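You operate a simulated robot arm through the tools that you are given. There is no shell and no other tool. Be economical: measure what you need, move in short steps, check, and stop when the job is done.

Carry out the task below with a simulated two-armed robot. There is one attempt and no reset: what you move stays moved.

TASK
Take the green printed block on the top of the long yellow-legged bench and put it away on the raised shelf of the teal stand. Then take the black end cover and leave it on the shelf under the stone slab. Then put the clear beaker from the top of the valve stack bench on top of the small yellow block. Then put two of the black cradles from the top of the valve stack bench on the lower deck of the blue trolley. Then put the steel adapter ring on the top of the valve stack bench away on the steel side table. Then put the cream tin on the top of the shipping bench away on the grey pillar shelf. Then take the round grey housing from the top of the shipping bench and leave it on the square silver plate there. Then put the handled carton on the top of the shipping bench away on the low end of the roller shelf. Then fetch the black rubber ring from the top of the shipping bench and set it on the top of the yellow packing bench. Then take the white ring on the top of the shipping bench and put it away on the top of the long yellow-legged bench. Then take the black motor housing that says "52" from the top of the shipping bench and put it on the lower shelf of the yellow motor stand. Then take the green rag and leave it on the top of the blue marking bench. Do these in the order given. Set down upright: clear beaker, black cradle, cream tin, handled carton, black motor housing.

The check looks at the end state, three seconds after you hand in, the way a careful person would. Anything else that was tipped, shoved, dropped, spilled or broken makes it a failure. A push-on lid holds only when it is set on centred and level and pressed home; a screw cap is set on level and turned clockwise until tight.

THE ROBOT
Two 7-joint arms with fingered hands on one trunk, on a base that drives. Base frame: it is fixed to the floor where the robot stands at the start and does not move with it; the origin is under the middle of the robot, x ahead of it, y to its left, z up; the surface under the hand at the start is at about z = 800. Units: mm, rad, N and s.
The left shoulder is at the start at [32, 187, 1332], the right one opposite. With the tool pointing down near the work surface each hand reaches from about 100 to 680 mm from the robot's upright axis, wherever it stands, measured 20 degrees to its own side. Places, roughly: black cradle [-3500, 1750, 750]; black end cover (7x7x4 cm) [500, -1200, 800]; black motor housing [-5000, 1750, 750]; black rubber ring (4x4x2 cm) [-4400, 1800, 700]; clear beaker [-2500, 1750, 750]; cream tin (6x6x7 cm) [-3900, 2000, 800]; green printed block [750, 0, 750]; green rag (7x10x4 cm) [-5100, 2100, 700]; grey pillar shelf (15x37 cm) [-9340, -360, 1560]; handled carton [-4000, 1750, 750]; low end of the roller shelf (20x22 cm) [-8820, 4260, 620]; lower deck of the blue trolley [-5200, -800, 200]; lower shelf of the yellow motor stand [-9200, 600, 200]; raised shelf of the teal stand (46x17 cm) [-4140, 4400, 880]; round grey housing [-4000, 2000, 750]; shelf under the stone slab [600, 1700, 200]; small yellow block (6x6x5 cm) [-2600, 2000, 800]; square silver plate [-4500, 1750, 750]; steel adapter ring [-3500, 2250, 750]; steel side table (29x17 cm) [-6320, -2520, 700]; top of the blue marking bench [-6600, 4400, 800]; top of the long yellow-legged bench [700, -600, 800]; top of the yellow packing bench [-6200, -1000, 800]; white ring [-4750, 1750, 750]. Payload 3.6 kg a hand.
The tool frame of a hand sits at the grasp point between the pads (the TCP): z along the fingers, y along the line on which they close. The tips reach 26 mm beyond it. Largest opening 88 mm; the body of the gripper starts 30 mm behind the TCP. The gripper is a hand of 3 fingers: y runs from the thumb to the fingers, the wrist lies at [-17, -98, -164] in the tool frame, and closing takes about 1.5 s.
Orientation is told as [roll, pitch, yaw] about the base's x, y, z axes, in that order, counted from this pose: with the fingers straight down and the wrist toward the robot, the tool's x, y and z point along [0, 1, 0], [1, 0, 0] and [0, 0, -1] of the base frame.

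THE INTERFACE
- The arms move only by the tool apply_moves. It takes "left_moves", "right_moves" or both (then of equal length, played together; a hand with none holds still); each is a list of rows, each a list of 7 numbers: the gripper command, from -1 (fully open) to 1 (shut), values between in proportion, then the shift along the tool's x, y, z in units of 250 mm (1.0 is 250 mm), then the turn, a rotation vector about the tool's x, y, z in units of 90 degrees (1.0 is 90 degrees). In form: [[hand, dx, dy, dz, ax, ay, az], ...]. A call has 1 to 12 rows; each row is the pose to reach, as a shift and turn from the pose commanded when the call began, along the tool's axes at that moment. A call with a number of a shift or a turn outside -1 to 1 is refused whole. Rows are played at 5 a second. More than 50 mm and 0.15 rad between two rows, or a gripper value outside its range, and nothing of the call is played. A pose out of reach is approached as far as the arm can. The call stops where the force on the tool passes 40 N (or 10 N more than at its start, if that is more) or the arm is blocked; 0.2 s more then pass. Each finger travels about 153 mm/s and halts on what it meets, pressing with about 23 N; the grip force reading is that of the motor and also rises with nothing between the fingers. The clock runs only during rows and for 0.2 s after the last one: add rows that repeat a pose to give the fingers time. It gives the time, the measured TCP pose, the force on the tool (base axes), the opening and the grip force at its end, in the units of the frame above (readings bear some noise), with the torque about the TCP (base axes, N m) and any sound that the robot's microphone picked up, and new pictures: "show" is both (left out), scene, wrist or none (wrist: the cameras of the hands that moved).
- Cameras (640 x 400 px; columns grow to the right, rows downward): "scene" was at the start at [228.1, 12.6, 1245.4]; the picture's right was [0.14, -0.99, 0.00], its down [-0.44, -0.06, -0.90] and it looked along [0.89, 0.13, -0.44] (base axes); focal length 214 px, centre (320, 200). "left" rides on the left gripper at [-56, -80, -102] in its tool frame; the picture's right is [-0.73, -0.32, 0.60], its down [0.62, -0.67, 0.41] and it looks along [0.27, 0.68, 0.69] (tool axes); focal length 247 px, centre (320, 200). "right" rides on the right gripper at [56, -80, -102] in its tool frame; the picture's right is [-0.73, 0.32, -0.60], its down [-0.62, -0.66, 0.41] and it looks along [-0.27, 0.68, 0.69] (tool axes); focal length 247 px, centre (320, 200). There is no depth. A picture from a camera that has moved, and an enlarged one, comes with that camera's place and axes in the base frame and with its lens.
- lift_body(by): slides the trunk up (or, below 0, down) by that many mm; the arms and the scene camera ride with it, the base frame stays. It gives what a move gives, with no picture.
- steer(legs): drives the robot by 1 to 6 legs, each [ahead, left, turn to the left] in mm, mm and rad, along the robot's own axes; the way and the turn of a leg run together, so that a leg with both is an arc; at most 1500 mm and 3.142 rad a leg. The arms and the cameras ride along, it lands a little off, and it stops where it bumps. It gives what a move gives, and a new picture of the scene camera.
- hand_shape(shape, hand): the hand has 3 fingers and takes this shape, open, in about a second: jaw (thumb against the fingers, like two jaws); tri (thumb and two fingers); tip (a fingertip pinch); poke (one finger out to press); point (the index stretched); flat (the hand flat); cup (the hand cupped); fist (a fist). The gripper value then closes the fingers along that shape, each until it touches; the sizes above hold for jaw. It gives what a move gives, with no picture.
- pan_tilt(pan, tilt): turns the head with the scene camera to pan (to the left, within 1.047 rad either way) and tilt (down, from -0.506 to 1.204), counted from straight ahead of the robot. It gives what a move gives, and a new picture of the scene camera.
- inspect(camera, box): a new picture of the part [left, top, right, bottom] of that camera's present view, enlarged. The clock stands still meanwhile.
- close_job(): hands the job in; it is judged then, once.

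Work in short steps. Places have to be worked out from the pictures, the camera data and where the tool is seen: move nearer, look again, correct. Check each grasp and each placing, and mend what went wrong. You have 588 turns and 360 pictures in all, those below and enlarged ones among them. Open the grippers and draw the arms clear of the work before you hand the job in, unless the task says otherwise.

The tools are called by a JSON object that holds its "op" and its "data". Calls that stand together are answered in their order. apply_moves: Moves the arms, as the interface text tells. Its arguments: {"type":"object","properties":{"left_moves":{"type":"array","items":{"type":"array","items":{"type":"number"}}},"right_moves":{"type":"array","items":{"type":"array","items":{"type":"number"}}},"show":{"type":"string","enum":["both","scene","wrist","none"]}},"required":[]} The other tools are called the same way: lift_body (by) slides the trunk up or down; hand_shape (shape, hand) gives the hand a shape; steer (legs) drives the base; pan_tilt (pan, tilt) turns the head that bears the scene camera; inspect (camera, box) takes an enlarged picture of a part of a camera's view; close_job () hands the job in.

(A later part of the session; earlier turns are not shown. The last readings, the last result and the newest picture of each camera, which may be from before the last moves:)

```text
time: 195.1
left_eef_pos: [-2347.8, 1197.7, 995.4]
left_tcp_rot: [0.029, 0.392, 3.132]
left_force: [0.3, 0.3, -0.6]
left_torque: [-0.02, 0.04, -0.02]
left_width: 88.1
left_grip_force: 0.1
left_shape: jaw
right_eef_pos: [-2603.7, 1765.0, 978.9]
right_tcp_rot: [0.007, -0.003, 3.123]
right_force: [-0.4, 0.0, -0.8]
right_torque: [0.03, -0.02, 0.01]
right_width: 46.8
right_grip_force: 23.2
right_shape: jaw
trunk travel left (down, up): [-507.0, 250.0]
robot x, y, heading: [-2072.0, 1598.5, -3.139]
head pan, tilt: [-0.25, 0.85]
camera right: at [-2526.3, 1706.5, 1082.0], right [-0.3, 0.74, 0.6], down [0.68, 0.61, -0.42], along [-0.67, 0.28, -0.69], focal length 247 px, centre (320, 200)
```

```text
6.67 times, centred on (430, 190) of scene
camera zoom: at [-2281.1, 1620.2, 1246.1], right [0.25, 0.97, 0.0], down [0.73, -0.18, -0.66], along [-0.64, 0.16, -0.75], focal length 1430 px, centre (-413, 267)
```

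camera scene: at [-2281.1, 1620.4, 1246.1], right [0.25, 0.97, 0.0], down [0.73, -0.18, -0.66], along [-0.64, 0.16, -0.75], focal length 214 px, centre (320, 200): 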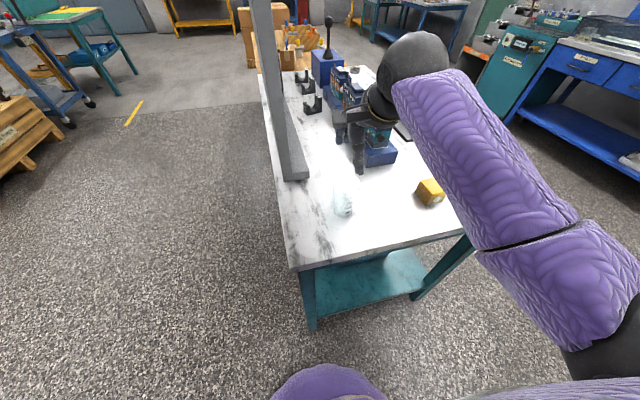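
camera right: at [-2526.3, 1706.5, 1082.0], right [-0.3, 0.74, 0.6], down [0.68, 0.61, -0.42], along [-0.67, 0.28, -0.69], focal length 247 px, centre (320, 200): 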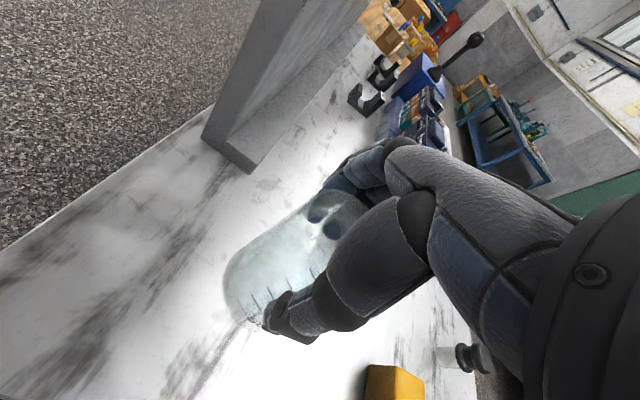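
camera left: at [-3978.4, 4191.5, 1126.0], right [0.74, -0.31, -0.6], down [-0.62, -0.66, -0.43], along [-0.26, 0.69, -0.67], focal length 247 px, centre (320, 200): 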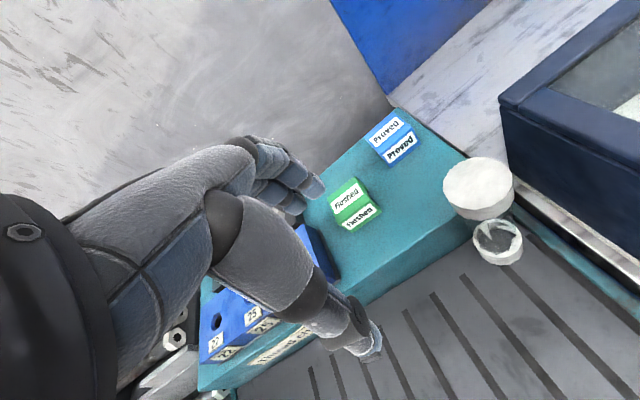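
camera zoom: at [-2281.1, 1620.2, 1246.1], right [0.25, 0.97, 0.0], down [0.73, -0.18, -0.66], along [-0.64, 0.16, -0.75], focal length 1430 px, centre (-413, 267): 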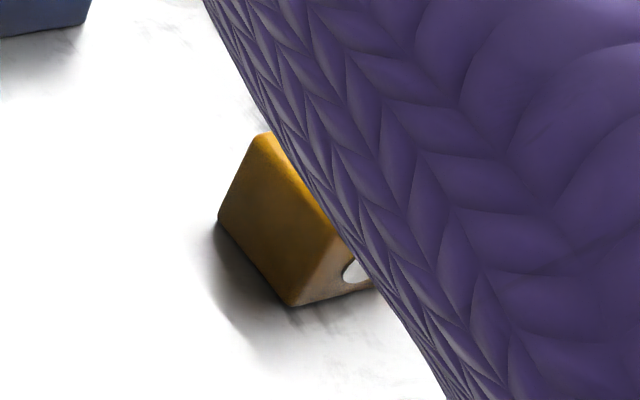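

Arm hides the block. Move the hand up a bit and partly toward the block (y≈1890) and look with the wrist camera.

{"op": "apply_moves", "data": {"right_moves": [[1, -0.17, 0, -0.06, 0, 0, 0], [1, -0.34, 0, -0.12, 0, 0, 0], [1, -0.51, 0, -0.18, 0, 0, 0], [1, -0.6, 0, -0.2, 0, 0, 0], [1, -0.6, 0, -0.2, 0, 0, 0]], "show": "wrist"}}

```text
time: 196.3
left_eef_pos: [-2347.4, 1198.3, 995.9]
left_tcp_rot: [0.027, 0.395, 3.131]
left_force: [0.2, -0.2, -0.3]
left_torque: [-0.01, -0.02, -0.01]
left_width: 87.9
left_grip_force: 0.1
left_shape: jaw
right_eef_pos: [-2601.9, 1913.7, 1028.1]
right_tcp_rot: [0.005, -0.003, 3.123]
right_force: [-1.2, 0.2, -0.6]
right_torque: [0.01, -0.02, 0.0]
right_width: 46.7
right_grip_force: 23.4
right_shape: jaw
trunk travel left (down, up): [-507.0, 250.0]
robot x, y, heading: [-2067.6, 1601.0, -3.135]
head pan, tilt: [-0.25, 0.85]
camera right: at [-2523.8, 1856.5, 1129.5], right [-0.3, 0.74, 0.6], down [0.68, 0.61, -0.42], along [-0.67, 0.28, -0.69], focal length 247 px, centre (320, 200)
```

right: 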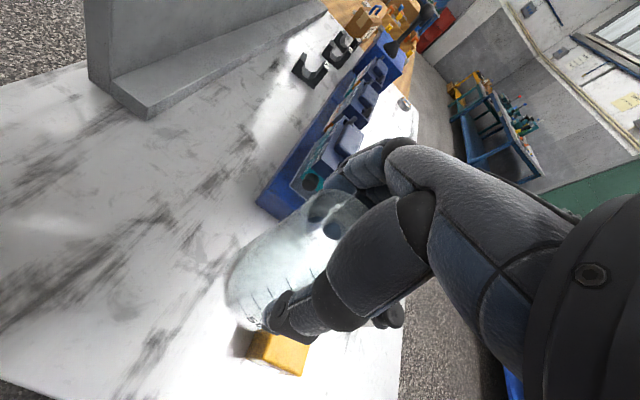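

{"op": "inspect", "data": {"camera": "right", "box": [210, 220, 370, 400]}}

{"op": "inspect", "data": {"camera": "scene", "box": [350, 110, 510, 230]}}

```text
2.22 times, centred on (290, 310) of right
camera zoom: at [-2523.8, 1856.5, 1129.5], right [-0.3, 0.74, 0.6], down [0.68, 0.61, -0.42], along [-0.67, 0.28, -0.69], focal length 549 px, centre (387, -44)
```

zoom: 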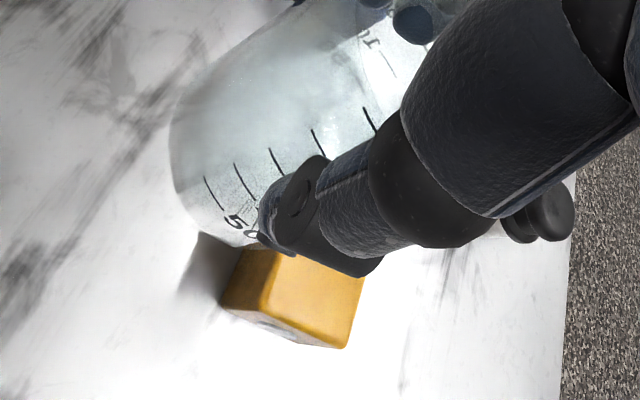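

```text
3.33 times, centred on (430, 170) of scene
camera zoom: at [-2281.2, 1620.1, 1246.0], right [0.25, 0.97, 0.0], down [0.73, -0.18, -0.66], along [-0.64, 0.16, -0.75], focal length 715 px, centre (-47, 300)
```

zoom: 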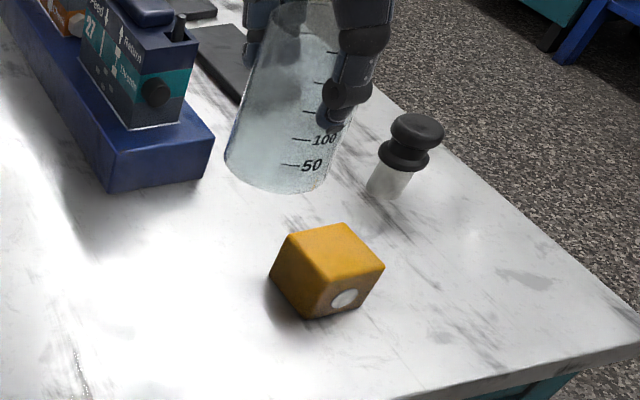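

Block top: centre (−2598, 2014), z≈843, about 55 mm wide. Bring the beaker above it, ~15 mm clear, and compare.

{"op": "apply_moves", "data": {"right_moves": [[1, -0.19, 0.008, 0, 0, 0, 0], [1, -0.385, 0.008, 0, 0, 0, 0], [1, -0.385, 0.008, 0.12, 0, 0, 0], [1, -0.385, 0.008, 0.24, 0, 0, 0], [1, -0.385, 0.008, 0.34, 0, 0, 0], [1, -0.385, 0.008, 0.34, 0, 0, 0]], "show": "wrist"}}

{"op": "inspect", "data": {"camera": "scene", "box": [380, 110, 500, 210]}}

```text
time: 197.7
left_eef_pos: [-2346.8, 1197.8, 995.2]
left_tcp_rot: [0.027, 0.395, 3.13]
left_force: [0.0, 0.4, -0.5]
left_torque: [0.0, -0.01, 0.01]
left_width: 87.9
left_grip_force: 0.1
left_shape: jaw
right_eef_pos: [-2604.1, 2009.8, 943.0]
right_tcp_rot: [0.006, -0.005, 3.122]
right_force: [0.1, 0.2, -0.2]
right_torque: [0.01, 0.03, 0.02]
right_width: 46.8
right_grip_force: 22.5
right_shape: jaw
trunk travel left (down, up): [-507.0, 250.0]
robot x, y, heading: [-2066.8, 1599.6, -3.137]
head pan, tilt: [-0.25, 0.85]
camera right: at [-2524.6, 1953.5, 1046.0], right [-0.3, 0.74, 0.6], down [0.68, 0.61, -0.42], along [-0.67, 0.28, -0.69], focal length 247 px, centre (320, 200)
```

right: 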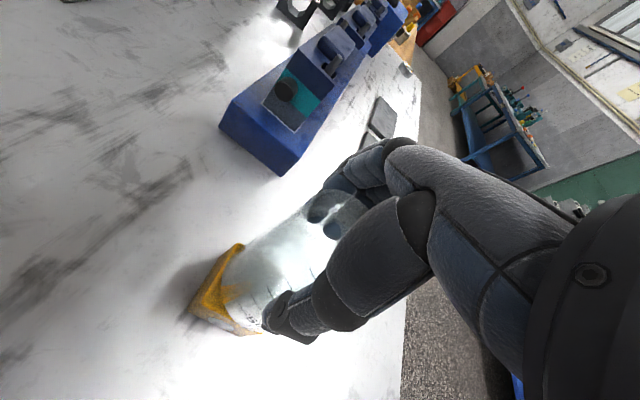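

```text
4.00 times, centred on (440, 160) of scene
camera zoom: at [-2281.0, 1620.4, 1246.1], right [0.25, 0.97, 0.0], down [0.73, -0.18, -0.66], along [-0.64, 0.16, -0.75], focal length 858 px, centre (-160, 360)
```

zoom: 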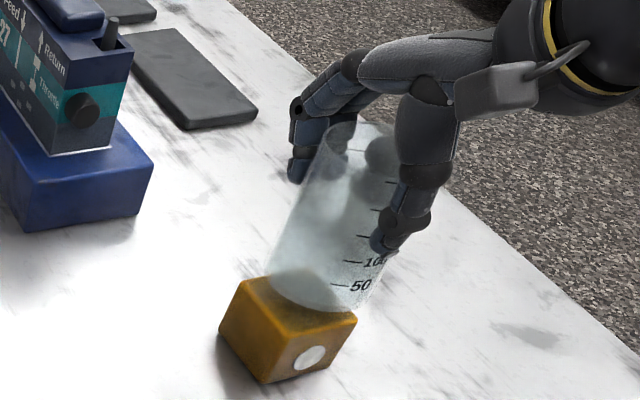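

The beaker has swung about 12° about the finger line (bottom toward +y). Roll the hand to level it, then compare again.

{"op": "apply_moves", "data": {"right_moves": [[1, -0.008, -0.012, 0, 0, 0.064, 0], [1, -0.016, -0.016, 0, 0, 0.127, 0], [1, -0.016, -0.016, 0, 0, 0.127, 0]], "show": "none"}}

{"op": "inspect", "data": {"camera": "scene", "box": [380, 110, 500, 210]}}

```text
time: 198.5
left_eef_pos: [-2347.6, 1197.2, 996.0]
left_tcp_rot: [0.025, 0.397, 3.13]
left_force: [0.8, -0.5, 0.0]
left_torque: [-0.02, 0.0, 0.0]
left_width: 87.9
left_grip_force: 0.1
left_shape: jaw
right_eef_pos: [-2599.7, 2014.6, 942.9]
right_tcp_rot: [0.206, -0.004, 3.123]
right_force: [-0.3, 0.1, 0.0]
right_torque: [-0.02, -0.01, 0.01]
right_width: 46.7
right_grip_force: 23.2
right_shape: jaw
trunk travel left (down, up): [-507.0, 250.0]
robot x, y, heading: [-2068.8, 1600.5, -3.14]
head pan, tilt: [-0.25, 0.85]
```

```text
4.00 times, centred on (440, 160) of scene
camera zoom: at [-2281.0, 1620.2, 1246.1], right [0.25, 0.97, 0.0], down [0.73, -0.18, -0.66], along [-0.64, 0.16, -0.75], focal length 858 px, centre (-160, 360)
```

zoom: 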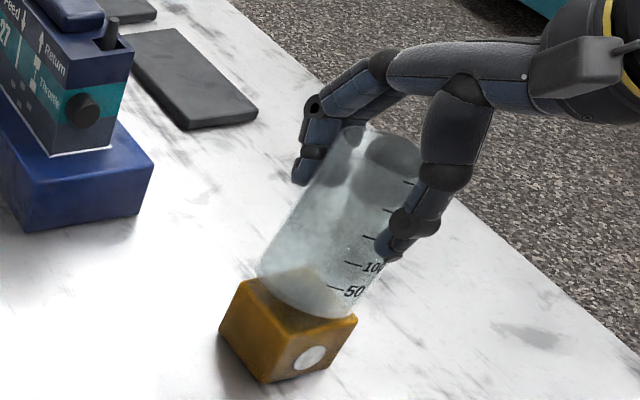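

The beaker now looks vertical and over the block. Lower gently to contact.

{"op": "apply_moves", "data": {"right_moves": [[1, 0.0, 0.0, 0.024, 0, 0, 0], [1, 0.0, 0, 0.045, 0, 0, 0], [1, 0, 0, 0.055, 0, 0, 0], [1, 0, 0, 0.065, 0, 0, 0], [1, 0, 0, 0.072, 0, 0, 0]], "show": "none"}}

{"op": "inspect", "data": {"camera": "scene", "box": [380, 110, 500, 210]}}

```text
time: 199.7
left_eef_pos: [-2346.5, 1196.4, 995.4]
left_tcp_rot: [0.024, 0.391, 3.126]
left_force: [0.3, -0.2, -0.8]
left_torque: [0.0, -0.02, 0.02]
left_width: 88.0
left_grip_force: 0.1
left_shape: jaw
right_eef_pos: [-2600.9, 2009.1, 931.7]
right_tcp_rot: [0.203, -0.017, 3.121]
right_force: [2.8, -2.7, 29.9]
right_torque: [0.3, -0.32, -0.06]
right_width: 47.5
right_grip_force: 23.1
right_shape: jaw
trunk travel left (down, up): [-507.0, 250.0]
robot x, y, heading: [-2071.4, 1603.0, -3.139]
head pan, tilt: [-0.25, 0.85]
```

```text
4.00 times, centred on (440, 160) of scene
camera zoom: at [-2278.4, 1618.0, 1246.9], right [0.25, 0.97, 0.0], down [0.73, -0.18, -0.66], along [-0.64, 0.16, -0.75], focal length 858 px, centre (-160, 360)
```

zoom: 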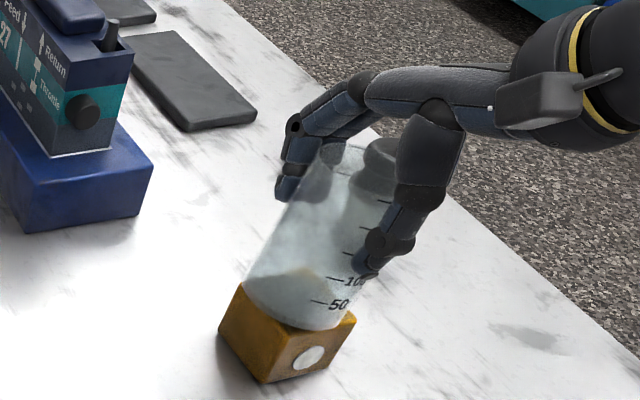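

Beaker is on the block, centred. Ease off the pressure, then open slowly.

{"op": "apply_moves", "data": {"right_moves": [[1, 0, 0, -0.012, 0, 0, 0], [1, 0, 0, -0.02, 0, 0, 0], [0.7, 0, 0, -0.02, 0, 0, 0], [0.4, 0, 0, -0.02, 0, 0, 0], [0.1, 0, 0, -0.02, 0, 0, 0], [-0.2, 0, 0, -0.02, 0, 0, 0], [-0.6, 0, 0, -0.02, 0, 0, 0], [-1, 0, 0, -0.02, 0, 0, 0], [-1, 0, 0, -0.02, 0, 0, 0], [-1, 0, 0, -0.02, 0, 0, 0]], "show": "none"}}

{"op": "inspect", "data": {"camera": "scene", "box": [380, 110, 500, 210]}}

```text
time: 201.9
left_eef_pos: [-2348.2, 1197.1, 995.2]
left_tcp_rot: [0.026, 0.395, 3.13]
left_force: [-0.4, 0.2, -1.0]
left_torque: [0.01, 0.0, -0.03]
left_width: 88.2
left_grip_force: 0.1
left_shape: jaw
right_eef_pos: [-2599.3, 2010.8, 930.3]
right_tcp_rot: [0.204, -0.002, 3.123]
right_force: [0.3, -0.6, 0.6]
right_torque: [0.0, 0.05, 0.0]
right_width: 88.0
right_grip_force: 0.1
right_shape: jaw
trunk travel left (down, up): [-507.0, 250.0]
robot x, y, heading: [-2069.4, 1603.3, -3.144]
head pan, tilt: [-0.25, 0.85]
```

```text
4.00 times, centred on (440, 160) of scene
camera zoom: at [-2280.9, 1620.1, 1246.1], right [0.25, 0.97, 0.0], down [0.73, -0.18, -0.66], along [-0.64, 0.16, -0.75], focal length 858 px, centre (-160, 360)
```

zoom: 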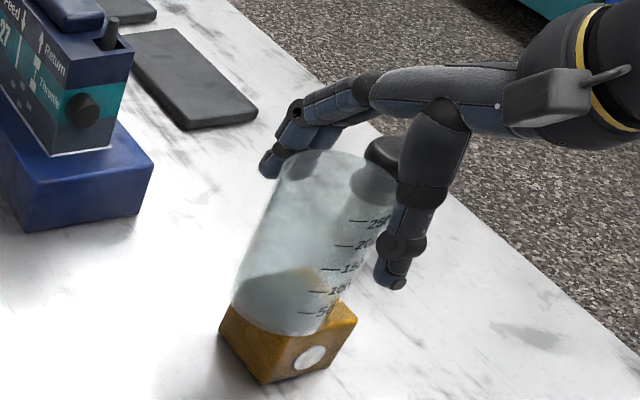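

Beaker stands free on the block. Withdraw the hand straight up.

{"op": "apply_moves", "data": {"right_moves": [[-1, 0.026, 0, -0.127, 0, 0, 0], [-1, 0.052, 0, -0.255, 0, 0, 0], [-1, 0.078, 0, -0.382, 0, 0, 0], [-1, 0.104, 0, -0.51, 0, 0, 0], [-1, 0.104, 0, -0.51, 0, -0.06, 0], [-1, 0.104, 0, -0.51, 0, -0.127, 0], [-1, 0.104, -0.19, -0.51, 0, -0.127, 0], [-1, 0.104, -0.38, -0.51, 0, -0.127, 0], [-1, 0.104, -0.57, -0.51, 0, -0.127, 0], [-1, 0.104, -0.76, -0.51, 0, -0.127, 0]], "show": "scene"}}

```text
time: 204.1
left_eef_pos: [-2346.1, 1197.6, 996.2]
left_tcp_rot: [0.026, 0.393, 3.129]
left_force: [-0.6, -0.9, 0.1]
left_torque: [0.0, 0.03, 0.0]
left_width: 87.7
left_grip_force: 0.1
left_shape: jaw
right_eef_pos: [-2406.6, 2007.2, 1061.7]
right_tcp_rot: [0.003, -0.005, 3.124]
right_force: [-0.6, -1.1, 0.3]
right_torque: [0.03, 0.05, -0.01]
right_width: 87.4
right_grip_force: 0.1
right_shape: jaw
trunk travel left (down, up): [-507.0, 250.0]
robot x, y, heading: [-2071.1, 1602.1, -3.144]
head pan, tilt: [-0.25, 0.85]
camera scene: at [-2279.9, 1620.0, 1246.3], right [0.25, 0.97, 0.0], down [0.73, -0.18, -0.66], along [-0.64, 0.16, -0.75], focal length 214 px, centre (320, 200)
```

scene: 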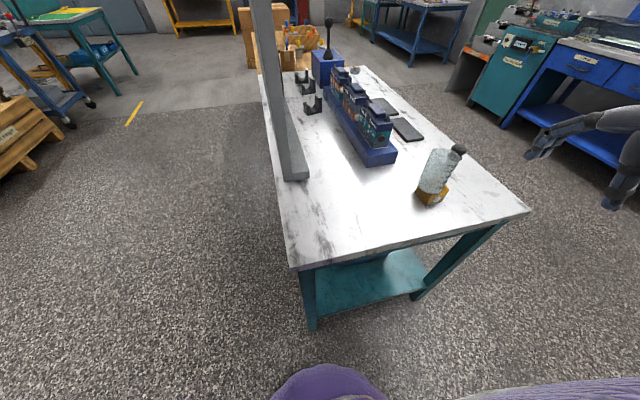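

Beaker placed. Next the cradles, which lie between the partition board and the valve stack around x −3200…−3550, y≈1820. Drive round to the north side of this bench to look.

{"op": "steer", "data": {"legs": [[-350, 0, 0], [0, -1350, 0], [1500, 0, 0], [130, 0, 0], [0, 0, 1.571]]}}

{"op": "pan_tilt", "data": {"pan": 0, "tilt": 0.5}}

```text
time: 224.4
left_eef_pos: [-2922.3, 2692.3, 994.5]
left_tcp_rot: [0.025, 0.396, -1.567]
left_force: [-0.8, 0.2, -0.3]
left_torque: [0.0, 0.01, 0.02]
left_width: 87.9
left_grip_force: 0.1
left_shape: jaw
right_eef_pos: [-3731.3, 2617.7, 1060.9]
right_tcp_rot: [0.003, -0.004, -1.574]
right_force: [-0.3, 0.0, 0.8]
right_torque: [0.01, -0.03, 0.0]
right_width: 87.5
right_grip_force: 0.1
right_shape: jaw
trunk travel left (down, up): [-507.0, 250.0]
robot x, y, heading: [-3330.1, 2962.8, -1.558]
head pan, tilt: [-0.25, 0.85]
camera scene: at [-3347.4, 2750.8, 1246.1], right [-0.97, 0.23, 0.0], down [0.17, 0.73, -0.66], along [-0.15, -0.64, -0.75], focal length 214 px, centre (320, 200)
```

scene: 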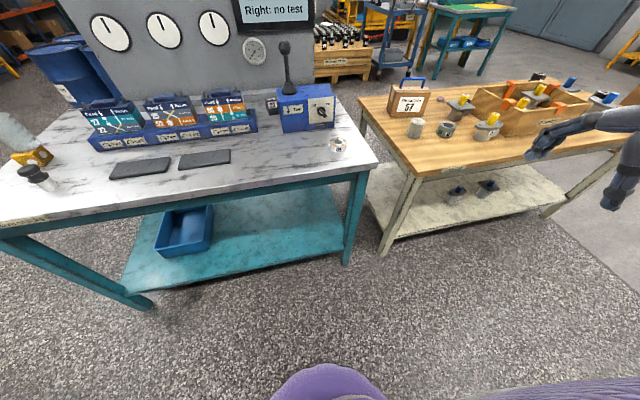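

```text
time: 225.2
left_eef_pos: [-2922.0, 2691.6, 994.7]
left_tcp_rot: [0.027, 0.395, -1.567]
left_force: [-0.3, 0.4, -0.2]
left_torque: [-0.01, -0.01, 0.0]
left_width: 88.0
left_grip_force: 0.0
left_shape: jaw
right_eef_pos: [-3731.1, 2616.1, 1059.3]
right_tcp_rot: [0.005, -0.003, -1.573]
right_force: [1.0, 0.0, -0.7]
right_torque: [0.01, -0.04, -0.01]
right_width: 87.7
right_grip_force: 0.0
right_shape: jaw
trunk travel left (down, up): [-507.0, 250.0]
robot x, y, heading: [-3333.0, 2963.7, -1.553]
head pan, tilt: [0.0, 0.499]
camera scene: at [-3327.9, 2735.9, 1276.0], right [-1.0, -0.02, 0.0], down [-0.01, 0.48, -0.88], along [0.01, -0.88, -0.48], focal length 214 px, centre (320, 200)
```

scene: 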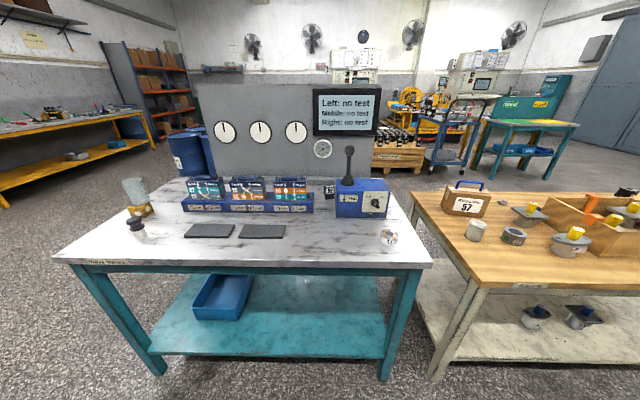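

Zoom on the valve stack and what's behind it.

{"op": "inspect", "data": {"camera": "scene", "box": [170, 130, 410, 260]}}

```text
2.67 times, centred on (290, 195) of scene
camera zoom: at [-3327.9, 2735.9, 1276.0], right [-1.0, -0.02, 0.0], down [-0.01, 0.48, -0.88], along [0.01, -0.88, -0.48], focal length 572 px, centre (400, 213)
```

zoom: 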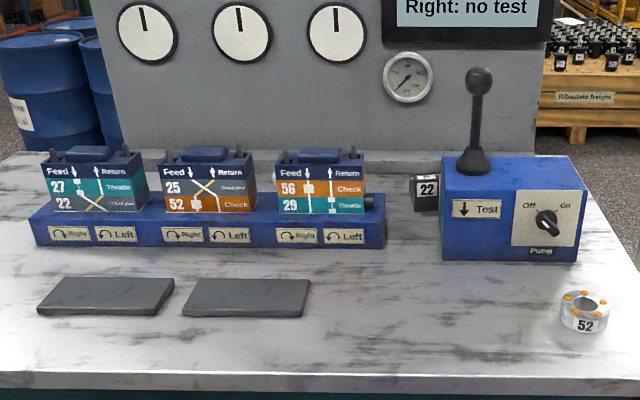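

Cradle "22" sits in the gap between stack and pump box; others hide behind. Raise the trunk and move closer to look down over the stack.

{"op": "lift_body", "data": {"by": 250}}

{"op": "steer", "data": {"legs": [[340, 0, -0.015]]}}

{"op": "pan_tilt", "data": {"pan": 0, "tilt": 0.9}}

```text
time: 227.8
left_eef_pos: [-2921.3, 2692.7, 1243.7]
left_tcp_rot: [0.027, 0.394, -1.568]
left_force: [0.4, 0.3, -0.6]
left_torque: [-0.01, -0.01, 0.02]
left_width: 87.8
left_grip_force: 0.1
left_shape: jaw
right_eef_pos: [-3731.3, 2616.7, 1309.3]
right_tcp_rot: [0.006, -0.004, -1.575]
right_force: [0.0, -1.3, 0.1]
right_torque: [0.01, 0.01, 0.03]
right_width: 87.8
right_grip_force: 0.2
right_shape: jaw
trunk travel left (down, up): [-757.0, 0.0]
robot x, y, heading: [-3335.1, 2961.0, -1.549]
head pan, tilt: [0.0, 0.499]
```

```text
time: 230.0
left_eef_pos: [-2922.0, 2348.0, 1244.9]
left_tcp_rot: [0.026, 0.394, -1.578]
left_force: [0.2, -0.1, -0.4]
left_torque: [-0.02, 0.04, -0.02]
left_width: 87.7
left_grip_force: 0.0
left_shape: jaw
right_eef_pos: [-3731.4, 2281.3, 1309.5]
right_tcp_rot: [0.007, -0.005, -1.584]
right_force: [-0.6, 0.5, 0.1]
right_torque: [0.0, 0.04, 0.0]
right_width: 87.7
right_grip_force: 0.0
right_shape: jaw
trunk travel left (down, up): [-757.0, 0.0]
robot x, y, heading: [-3329.1, 2622.9, -1.568]
head pan, tilt: [0.0, 0.499]
camera scene: at [-3326.0, 2401.3, 1528.7], right [-1.0, -0.01, 0.0], down [0.0, 0.48, -0.88], along [0.01, -0.88, -0.48], focal length 214 px, centre (320, 200)
```

scene: 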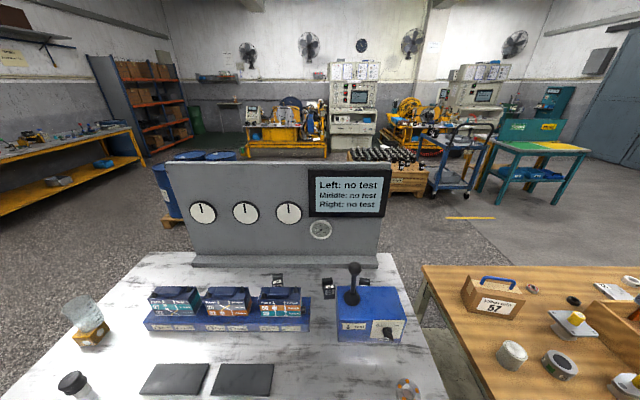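

```text
time: 230.9
left_eef_pos: [-2922.0, 2347.8, 1244.5]
left_tcp_rot: [0.027, 0.396, -1.578]
left_force: [-1.0, 1.1, -0.2]
left_torque: [0.02, -0.03, 0.0]
left_width: 87.9
left_grip_force: 0.1
left_shape: jaw
right_eef_pos: [-3731.1, 2281.0, 1309.6]
right_tcp_rot: [0.004, -0.005, -1.585]
right_force: [0.7, 0.1, 0.9]
right_torque: [0.03, -0.01, 0.0]
right_width: 88.0
right_grip_force: 0.0
right_shape: jaw
trunk travel left (down, up): [-757.0, 0.0]
robot x, y, heading: [-3326.7, 2620.2, -1.568]
head pan, tilt: [0.0, 0.901]
camera scene: at [-3326.1, 2416.9, 1494.9], right [-1.0, -0.01, 0.0], down [-0.01, 0.78, -0.62], along [0.0, -0.62, -0.78], focal length 214 px, centre (320, 200)
```

scene: 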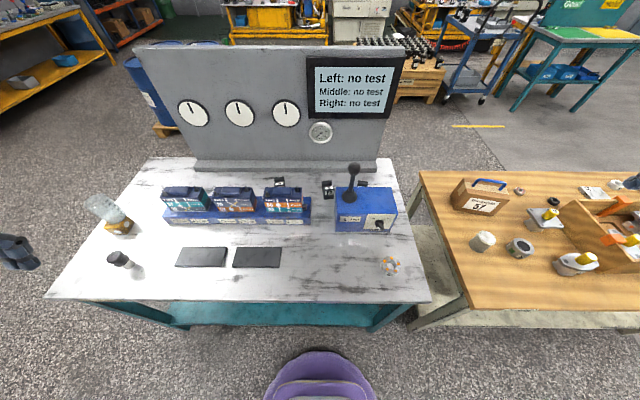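

{"op": "inspect", "data": {"camera": "scene", "box": [240, 150, 420, 250]}}

```text
3.56 times, centred on (330, 200) of scene
camera zoom: at [-3326.1, 2416.9, 1494.9], right [-1.0, -0.01, 0.0], down [-0.01, 0.78, -0.62], along [0.0, -0.62, -0.78], focal length 763 px, centre (284, 200)
```

zoom: 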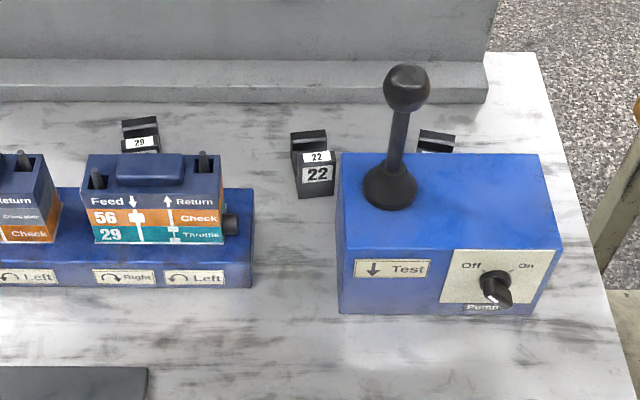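

Cradles: "22" at about (−3362, 1830), a third at about (−3500, 1840) behind the pump box, tops z≈878. Plan: take "22" with the left hand and the third with the right, coming over from the north with the trunk lower. First raise both hands high relative to the trunk and level the left one.

{"op": "apply_moves", "data": {"left_moves": [[-1, -0.1, 0.005, -0.16, -0.042, 0, 0], [-1, -0.2, 0.01, -0.32, -0.084, 0, 0], [-1, -0.3, 0.015, -0.48, -0.126, 0, 0], [-1, -0.4, 0.02, -0.64, -0.168, 0, 0], [-1, -0.5, 0.025, -0.8, -0.21, 0, 0], [-1, -0.6, 0.032, -0.96, -0.25, 0, 0], [-1, -0.6, 0.032, -0.96, -0.25, 0, 0]], "right_moves": [[-1, 0.08, 0.04, -0.127, 0, 0, 0], [-1, 0.16, 0.08, -0.254, 0, 0, 0], [-1, 0.25, 0.12, -0.38, 0, 0, 0], [-1, 0.33, 0.16, -0.507, 0, 0, 0], [-1, 0.41, 0.2, -0.634, 0, 0, 0], [-1, 0.5, 0.24, -0.76, 0, 0, 0], [-1, 0.5, 0.24, -0.76, 0, 0, 0]], "show": "none"}}

```text
time: 232.5
left_eef_pos: [-3077.4, 2252.1, 1459.1]
left_tcp_rot: [0.025, 0.002, -1.586]
left_force: [0.1, 0.2, -0.6]
left_torque: [-0.02, 0.01, 0.03]
left_width: 87.4
left_grip_force: 0.1
left_shape: jaw
right_eef_pos: [-3607.8, 2220.2, 1501.9]
right_tcp_rot: [0.005, -0.001, -1.585]
right_force: [0.9, -0.4, -0.1]
right_torque: [-0.06, -0.02, 0.0]
right_width: 87.8
right_grip_force: 0.1
right_shape: jaw
trunk travel left (down, up): [-757.0, 0.0]
robot x, y, heading: [-3323.5, 2623.2, -1.564]
head pan, tilt: [0.0, 0.901]
```

Lower the trunk 400 mm.

{"op": "lift_body", "data": {"by": -400}}

```text
time: 236.3
left_eef_pos: [-3078.5, 2238.1, 1040.5]
left_tcp_rot: [0.024, 0.056, -1.588]
left_force: [0.2, -0.5, -0.2]
left_torque: [0.0, 0.01, 0.0]
left_width: 87.8
left_grip_force: 0.1
left_shape: jaw
right_eef_pos: [-3607.8, 2221.0, 1100.8]
right_tcp_rot: [0.007, -0.005, -1.587]
right_force: [-1.0, 0.3, 0.4]
right_torque: [0.01, 0.03, -0.01]
right_width: 87.5
right_grip_force: 0.1
right_shape: jaw
trunk travel left (down, up): [-357.0, 400.0]
robot x, y, heading: [-3325.8, 2621.1, -1.56]
head pan, tilt: [0.0, 0.901]
```

Drive ahead to y≈2545 and lower 60 mm more; then view from the head.

{"op": "steer", "data": {"legs": [[76, 0, -0.01]]}}

{"op": "lift_body", "data": {"by": -60}}

```text
time: 237.3
left_eef_pos: [-3082.5, 2159.4, 1039.9]
left_tcp_rot: [0.024, 0.057, -1.597]
left_force: [0.7, -0.1, -0.4]
left_torque: [0.02, 0.03, 0.03]
left_width: 87.6
left_grip_force: 0.0
left_shape: jaw
right_eef_pos: [-3611.1, 2145.4, 1099.9]
right_tcp_rot: [0.005, -0.003, -1.593]
right_force: [0.1, -0.2, 0.6]
right_torque: [0.03, 0.04, -0.01]
right_width: 87.7
right_grip_force: 0.1
right_shape: jaw
trunk travel left (down, up): [-357.0, 400.0]
robot x, y, heading: [-3327.1, 2549.5, -1.574]
head pan, tilt: [0.0, 0.901]
camera scene: at [-3327.6, 2320.2, 1083.5], right [-1.0, 0.0, 0.0], down [0.0, 0.78, -0.62], along [0.0, -0.62, -0.78], focal length 214 px, centre (320, 200)
```

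scene: 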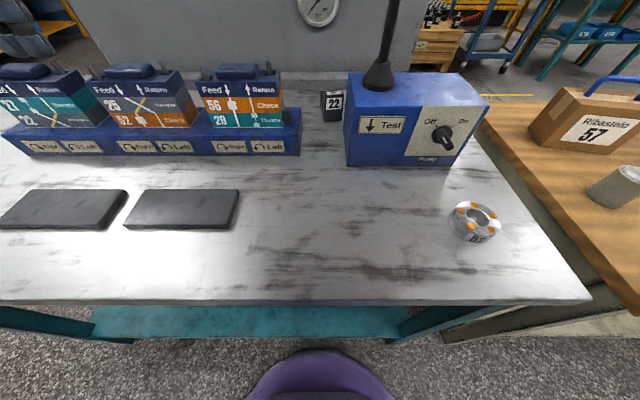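

```text
time: 238.3
left_eef_pos: [-3081.4, 2152.7, 967.8]
left_tcp_rot: [0.023, 0.095, -1.597]
left_force: [-0.3, 0.2, -1.4]
left_torque: [-0.01, -0.03, -0.05]
left_width: 87.9
left_grip_force: 0.0
left_shape: jaw
right_eef_pos: [-3611.7, 2145.2, 1040.7]
right_tcp_rot: [0.006, -0.002, -1.592]
right_force: [-0.9, 0.7, -0.1]
right_torque: [0.02, 0.0, 0.0]
right_width: 87.7
right_grip_force: 0.0
right_shape: jaw
trunk travel left (down, up): [-297.0, 460.0]
robot x, y, heading: [-3327.1, 2549.8, -1.573]
head pan, tilt: [0.0, 0.901]
```

Move the right hand forward toward the third cradle, keeping west of the lever, and look with its camera.

{"op": "apply_moves", "data": {"right_moves": [[-1, 0.047, 0.16, 0, 0, 0, 0], [-1, 0.093, 0.32, 0, 0, 0, 0], [-1, 0.14, 0.48, 0, 0, 0, 0], [-1, 0.187, 0.64, 0, 0, 0, 0], [-1, 0.233, 0.8, 0, 0, 0, 0], [-1, 0.28, 0.96, 0, 0, 0, 0], [-1, 0.28, 0.96, 0, 0, 0, 0]], "show": "both"}}

```text
time: 239.9
left_eef_pos: [-3081.8, 2151.9, 968.3]
left_tcp_rot: [0.022, 0.094, -1.598]
left_force: [-0.2, -0.2, 0.8]
left_torque: [0.0, 0.01, 0.0]
left_width: 87.8
left_grip_force: 0.1
left_shape: jaw
right_eef_pos: [-3547.7, 1905.0, 1040.0]
right_tcp_rot: [0.006, -0.001, -1.592]
right_force: [0.3, 1.0, -0.2]
right_torque: [0.03, -0.02, 0.0]
right_width: 87.7
right_grip_force: 0.1
right_shape: jaw
trunk travel left (down, up): [-297.0, 460.0]
robot x, y, heading: [-3326.0, 2544.6, -1.573]
head pan, tilt: [0.0, 0.901]
camera scene: at [-3327.8, 2312.8, 1019.1], right [-1.0, 0.0, 0.0], down [0.0, 0.78, -0.62], along [0.0, -0.62, -0.78], focal length 214 px, centre (320, 200)
camera right: at [-3491.4, 1982.6, 1142.4], right [-0.74, -0.3, 0.6], down [-0.61, 0.68, -0.42], along [-0.28, -0.67, -0.69], focal length 247 px, centre (320, 200)
```

scene: 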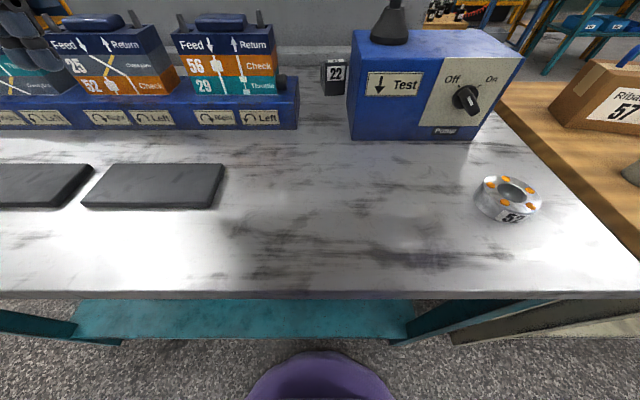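
right: 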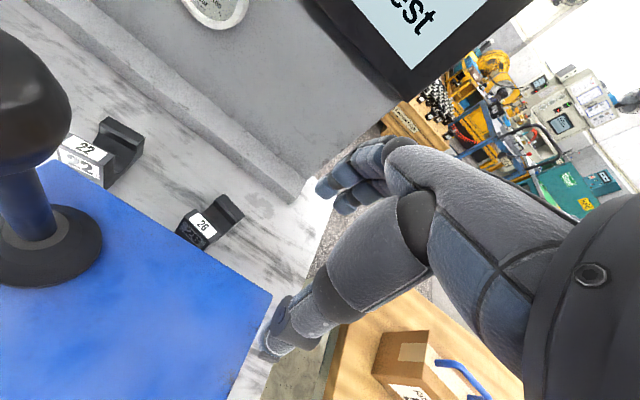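

Zoom on cradles 26 and 22 from the wrist camera.

{"op": "inspect", "data": {"camera": "right", "box": [30, 100, 270, 270]}}

```text
2.35 times, centred on (150, 185) of right
camera zoom: at [-3491.4, 1982.6, 1142.4], right [-0.74, -0.3, 0.6], down [-0.61, 0.68, -0.42], along [-0.28, -0.67, -0.69], focal length 581 px, centre (720, 235)
```

zoom: 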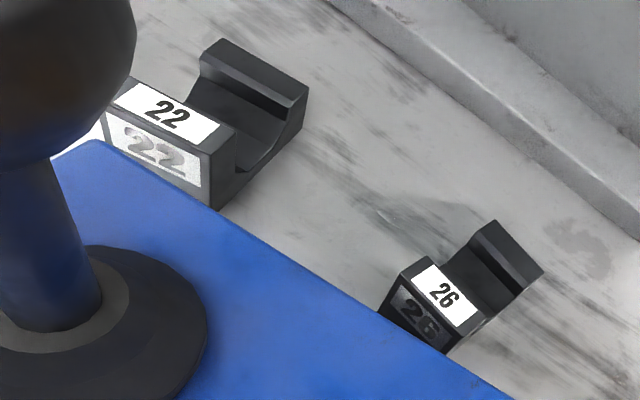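

Cradle 22: centre (−3359, 1831), 40×53×56 mm, top z 856; the hand camera would foul the lever for "26", so I take "22" with the right hand in line. Draw the right hand back first.

{"op": "apply_moves", "data": {"right_moves": [[-1, 0, -0.19, 0, 0, 0, 0], [-1, 0, -0.38, 0, 0, 0, 0], [-1, 0, -0.57, 0, 0, 0, 0], [-1, 0, -0.76, 0, 0, 0, 0], [-1, 0, -0.86, 0, 0, 0, 0]], "show": "none"}}

{"op": "steer", "data": {"legs": [[0, 155, 0], [25, 0, 0]]}}

```text
time: 241.2
left_eef_pos: [-3082.5, 2151.2, 967.2]
left_tcp_rot: [0.023, 0.096, -1.597]
left_force: [-0.8, -0.2, 0.4]
left_torque: [0.01, -0.01, 0.01]
left_width: 87.9
left_grip_force: 0.1
left_shape: jaw
right_eef_pos: [-3543.4, 2118.6, 1038.3]
right_tcp_rot: [0.004, -0.002, -1.592]
right_force: [-0.1, 0.3, -0.1]
right_torque: [-0.03, -0.01, 0.0]
right_width: 87.9
right_grip_force: 0.1
right_shape: jaw
trunk travel left (down, up): [-297.0, 460.0]
robot x, y, heading: [-3326.9, 2547.7, -1.571]
head pan, tilt: [0.0, 0.901]
```

```text
time: 243.1
left_eef_pos: [-2929.0, 2131.1, 968.8]
left_tcp_rot: [0.021, 0.093, -1.597]
left_force: [0.3, 0.7, -0.9]
left_torque: [-0.01, 0.01, 0.02]
left_width: 87.8
left_grip_force: 0.1
left_shape: jaw
right_eef_pos: [-3390.7, 2097.4, 1040.1]
right_tcp_rot: [0.005, -0.003, -1.596]
right_force: [0.1, -0.2, 0.7]
right_torque: [-0.02, -0.01, -0.02]
right_width: 87.9
right_grip_force: 0.0
right_shape: jaw
trunk travel left (down, up): [-297.0, 460.0]
robot x, y, heading: [-3174.8, 2524.5, -1.576]
head pan, tilt: [0.0, 0.901]
stopped in leg 2: the robot was blocked; the commanded pose is now the measured one
camera scene: at [-3175.6, 2292.5, 1019.4], right [-1.0, 0.0, 0.0], down [0.0, 0.78, -0.62], along [0.0, -0.62, -0.78], focal length 214 px, centre (320, 200)
```

scene: 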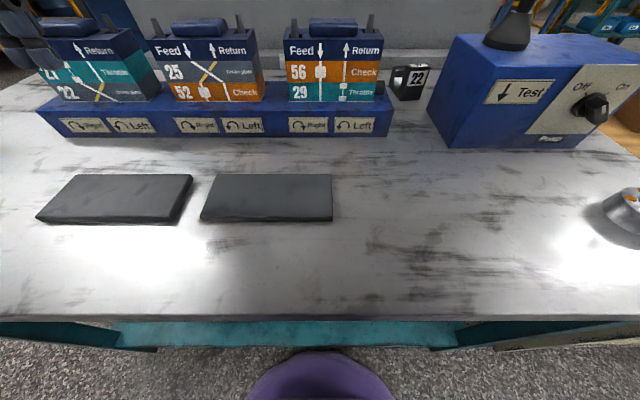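

The base stopped at the bench (y≈2524). Zoom to pin down the lever and box position before reaching past.

{"op": "steer", "data": {"legs": [[-6, 0, 0]]}}

{"op": "inspect", "data": {"camera": "scene", "box": [360, 0, 640, 170]}}

```text
time: 243.8
left_eef_pos: [-2929.7, 2137.3, 968.5]
left_tcp_rot: [0.023, 0.095, -1.596]
left_force: [0.3, 0.4, 1.9]
left_torque: [0.03, -0.02, -0.01]
left_width: 87.7
left_grip_force: 0.1
left_shape: jaw
right_eef_pos: [-3392.2, 2104.1, 1039.9]
right_tcp_rot: [0.005, -0.002, -1.596]
right_force: [-0.2, 0.8, -0.4]
right_torque: [-0.01, 0.01, -0.05]
right_width: 87.6
right_grip_force: 0.0
right_shape: jaw
trunk travel left (down, up): [-297.0, 460.0]
robot x, y, heading: [-3173.5, 2530.9, -1.575]
head pan, tilt: [0.0, 0.901]
camera scene: at [-3175.4, 2298.0, 1019.3], right [-1.0, 0.0, 0.0], down [0.0, 0.78, -0.62], along [0.0, -0.62, -0.78], focal length 214 px, centre (320, 200)
```

scene: 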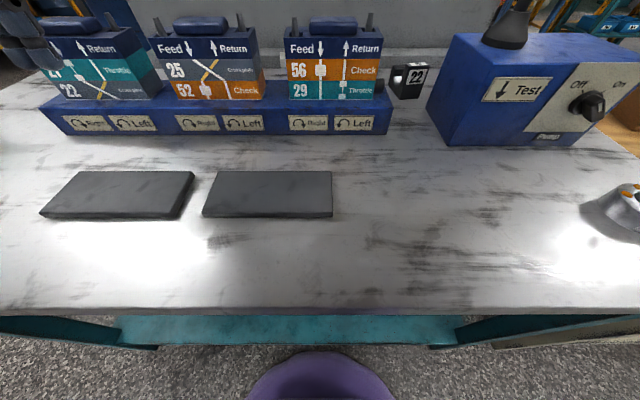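

```text
2.29 times, centred on (500, 85) of scene
camera zoom: at [-3175.4, 2298.0, 1019.3], right [-1.0, 0.0, 0.0], down [0.0, 0.78, -0.62], along [0.0, -0.62, -0.78], focal length 490 px, centre (-91, 463)
```

zoom: 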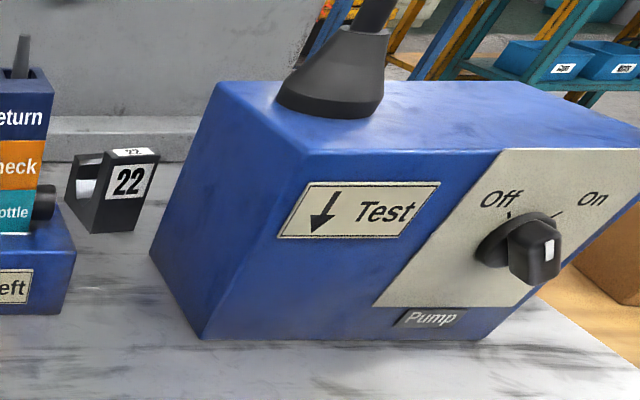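

Lever stem is at about (−3436, 1937), so the lane at x≈−3355 is clear by ~20 mm. Move the right hand in along x=−3353 at height.

{"op": "apply_moves", "data": {"right_moves": [[-1, 0.08, 0.08, 0.0, 0, 0, 0], [-1, 0.156, 0.2, 0, 0, 0, 0], [-1, 0.156, 0.39, 0, 0, 0, 0], [-1, 0.156, 0.58, 0, 0, 0, 0], [-1, 0.156, 0.77, 0, 0, 0, 0], [-1, 0.156, 0.96, 0, 0, 0, 0], [-1, 0.156, 0.96, 0, 0, 0, 0]], "show": "wrist"}}

```text
time: 245.4
left_eef_pos: [-2928.7, 2136.2, 968.0]
left_tcp_rot: [0.022, 0.095, -1.599]
left_force: [0.9, -0.2, -0.2]
left_torque: [-0.01, -0.01, 0.01]
left_width: 87.7
left_grip_force: 0.1
left_shape: jaw
right_eef_pos: [-3359.5, 1863.4, 1040.9]
right_tcp_rot: [0.005, 0.0, -1.593]
right_force: [0.0, -0.7, 0.1]
right_torque: [0.0, 0.02, -0.01]
right_width: 87.7
right_grip_force: 0.1
right_shape: jaw
trunk travel left (down, up): [-297.0, 460.0]
robot x, y, heading: [-3171.5, 2531.2, -1.575]
head pan, tilt: [0.0, 0.901]
camera right: at [-3302.4, 1941.6, 1143.0], right [-0.75, -0.3, 0.6], down [-0.61, 0.68, -0.42], along [-0.28, -0.67, -0.69], focal length 247 px, centre (320, 200)
```

right: 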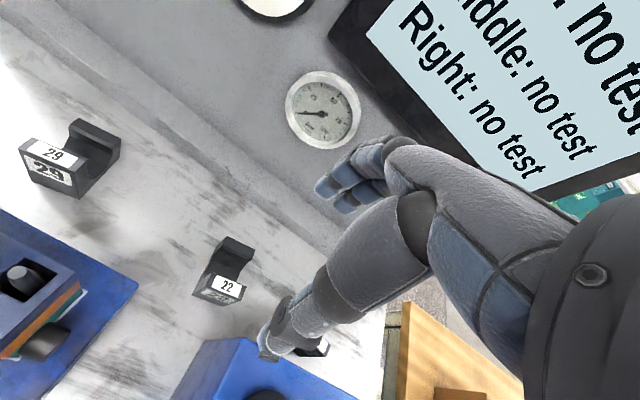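

22 is at about (−3355, 1832). Line up and descend to z≈905, then check.

{"op": "apply_moves", "data": {"right_moves": [[-1, 0.01, 0.06, 0.06, 0, 0, 0], [-1, 0.018, 0.126, 0.15, 0, 0, 0], [-1, 0.018, 0.126, 0.3, 0, 0, 0], [-1, 0.018, 0.126, 0.45, 0, 0, 0], [-1, 0.018, 0.126, 0.54, 0, 0, 0], [-1, 0.018, 0.126, 0.54, 0, 0, 0]], "show": "wrist"}}

```text
time: 246.8
left_eef_pos: [-2923.7, 2140.0, 969.2]
left_tcp_rot: [0.017, 0.091, -1.598]
left_force: [0.2, 1.0, -1.1]
left_torque: [0.01, -0.01, -0.02]
left_width: 87.8
left_grip_force: 0.0
left_shape: jaw
right_eef_pos: [-3342.0, 1833.8, 908.6]
right_tcp_rot: [0.001, -0.009, -1.585]
right_force: [-0.3, -0.5, -0.2]
right_torque: [-0.02, -0.01, -0.02]
right_width: 88.1
right_grip_force: 0.0
right_shape: jaw
trunk travel left (down, up): [-297.0, 460.0]
robot x, y, heading: [-3175.5, 2528.9, -1.567]
head pan, tilt: [0.0, 0.901]
camera right: at [-3285.4, 1914.4, 1011.6], right [-0.74, -0.3, 0.6], down [-0.61, 0.67, -0.42], along [-0.28, -0.68, -0.68], focal length 247 px, centre (320, 200)
```

right: 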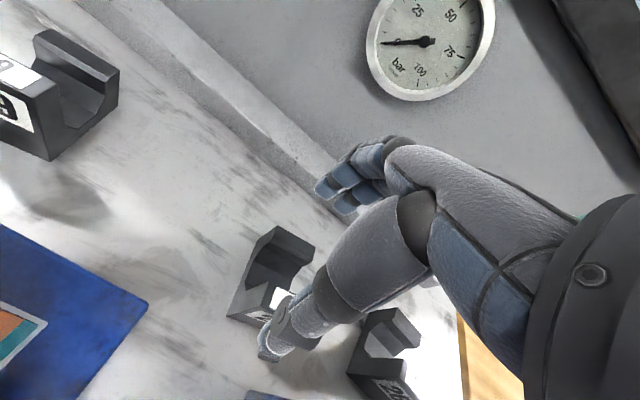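

In the image the cradle is aligned with the TCP now. Descend to z≈860 and close.

{"op": "apply_moves", "data": {"right_moves": [[-1, -0.008, 0, 0.08, 0, 0, 0], [-1, -0.012, 0, 0.16, 0, 0, 0], [-1, -0.012, 0, 0.2, 0, 0, 0], [-1, -0.012, 0, 0.2, 0, 0, 0]], "show": "wrist"}}

```text
time: 247.8
left_eef_pos: [-2930.9, 2136.0, 968.3]
left_tcp_rot: [0.022, 0.095, -1.598]
left_force: [-1.2, -1.0, 1.0]
left_torque: [0.02, -0.05, 0.03]
left_width: 87.8
left_grip_force: 0.0
left_shape: jaw
right_eef_pos: [-3357.2, 1830.4, 852.6]
right_tcp_rot: [0.007, 0.0, -1.598]
right_force: [-0.2, 1.4, 1.3]
right_torque: [0.05, -0.03, 0.03]
right_width: 87.9
right_grip_force: 0.0
right_shape: jaw
trunk travel left (down, up): [-297.0, 460.0]
robot x, y, heading: [-3177.8, 2535.1, -1.573]
head pan, tilt: [0.0, 0.901]
camera right: at [-3299.8, 1908.7, 955.8], right [-0.75, -0.3, 0.6], down [-0.6, 0.68, -0.41], along [-0.28, -0.67, -0.69], focal length 247 px, centre (320, 200)
```

right: 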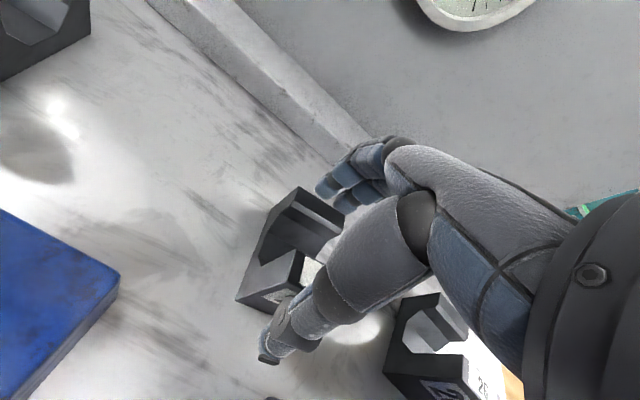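

The cradle is between thumb and fingers. Close and lift a little.

{"op": "apply_moves", "data": {"right_moves": [[0.3, 0, 0, 0, 0, 0, 0], [1, 0, 0, 0, 0, 0, 0], [1, 0, 0, 0, 0, 0, 0], [1, 0, 0, 0, 0, 0, 0], [1, 0, 0, 0, 0, 0, 0], [1, 0, 0, 0, 0, 0, 0], [1, 0, 0, -0.06, 0, 0, 0], [1, 0, 0, -0.16, 0, 0, 0]], "show": "wrist"}}

```text
time: 249.6
left_eef_pos: [-2924.6, 2135.3, 964.8]
left_tcp_rot: [0.02, 0.098, -1.595]
left_force: [0.4, -0.4, 0.3]
left_torque: [-0.01, 0.01, 0.01]
left_width: 87.7
left_grip_force: 0.0
left_shape: jaw
right_eef_pos: [-3344.6, 1831.2, 881.5]
right_tcp_rot: [0.001, 0.021, -1.584]
right_force: [0.3, 0.3, -5.9]
right_torque: [-0.01, 0.0, 0.04]
right_width: 68.6
right_grip_force: 22.8
right_shape: jaw
trunk travel left (down, up): [-297.0, 460.0]
robot x, y, heading: [-3176.6, 2529.6, -1.571]
head pan, tilt: [0.0, 0.901]
camera right: at [-3289.3, 1907.9, 985.2], right [-0.74, -0.32, 0.59], down [-0.61, 0.68, -0.4], along [-0.28, -0.66, -0.7], focal length 247 px, centre (320, 200)
```

right: 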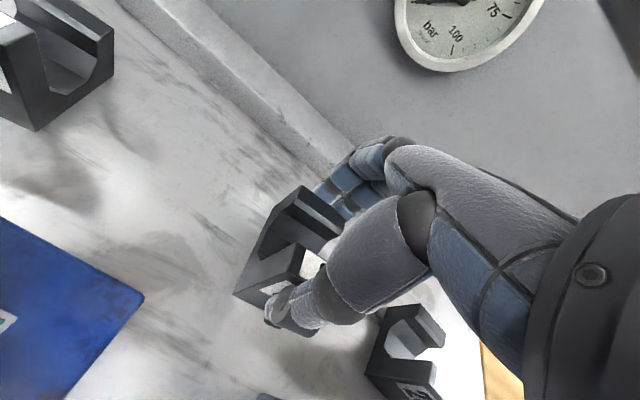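

Cradle 22 held. Raise to z≈1040 and draw back out along the same lane.

{"op": "apply_moves", "data": {"right_moves": [[1, 0.0, 0, -0.16, 0, 0, 0], [1, 0, 0, -0.32, 0, 0, 0], [1, 0, 0, -0.48, 0, 0, 0], [1, 0, 0, -0.64, 0, 0, 0], [1, 0, -0.16, -0.66, 0, 0, 0], [1, 0, -0.32, -0.66, 0, 0, 0], [1, 0, -0.48, -0.66, 0, 0, 0], [1, 0, -0.64, -0.66, 0, 0, 0], [1, 0, -0.8, -0.66, 0, 0, 0], [1, 0, -0.98, -0.66, 0, 0, 0]], "show": "none"}}

```text
time: 251.8
left_eef_pos: [-2929.6, 2135.9, 968.2]
left_tcp_rot: [0.022, 0.095, -1.597]
left_force: [-0.1, -1.4, -0.3]
left_torque: [-0.01, -0.02, 0.01]
left_width: 87.7
left_grip_force: 0.1
left_shape: jaw
right_eef_pos: [-3353.9, 2078.8, 1057.8]
right_tcp_rot: [0.006, 0.002, -1.595]
right_force: [0.1, 0.2, -6.7]
right_torque: [-0.06, 0.0, 0.01]
right_width: 68.2
right_grip_force: 22.9
right_shape: jaw
trunk travel left (down, up): [-297.0, 460.0]
robot x, y, heading: [-3174.4, 2533.0, -1.573]
head pan, tilt: [0.0, 0.901]
```

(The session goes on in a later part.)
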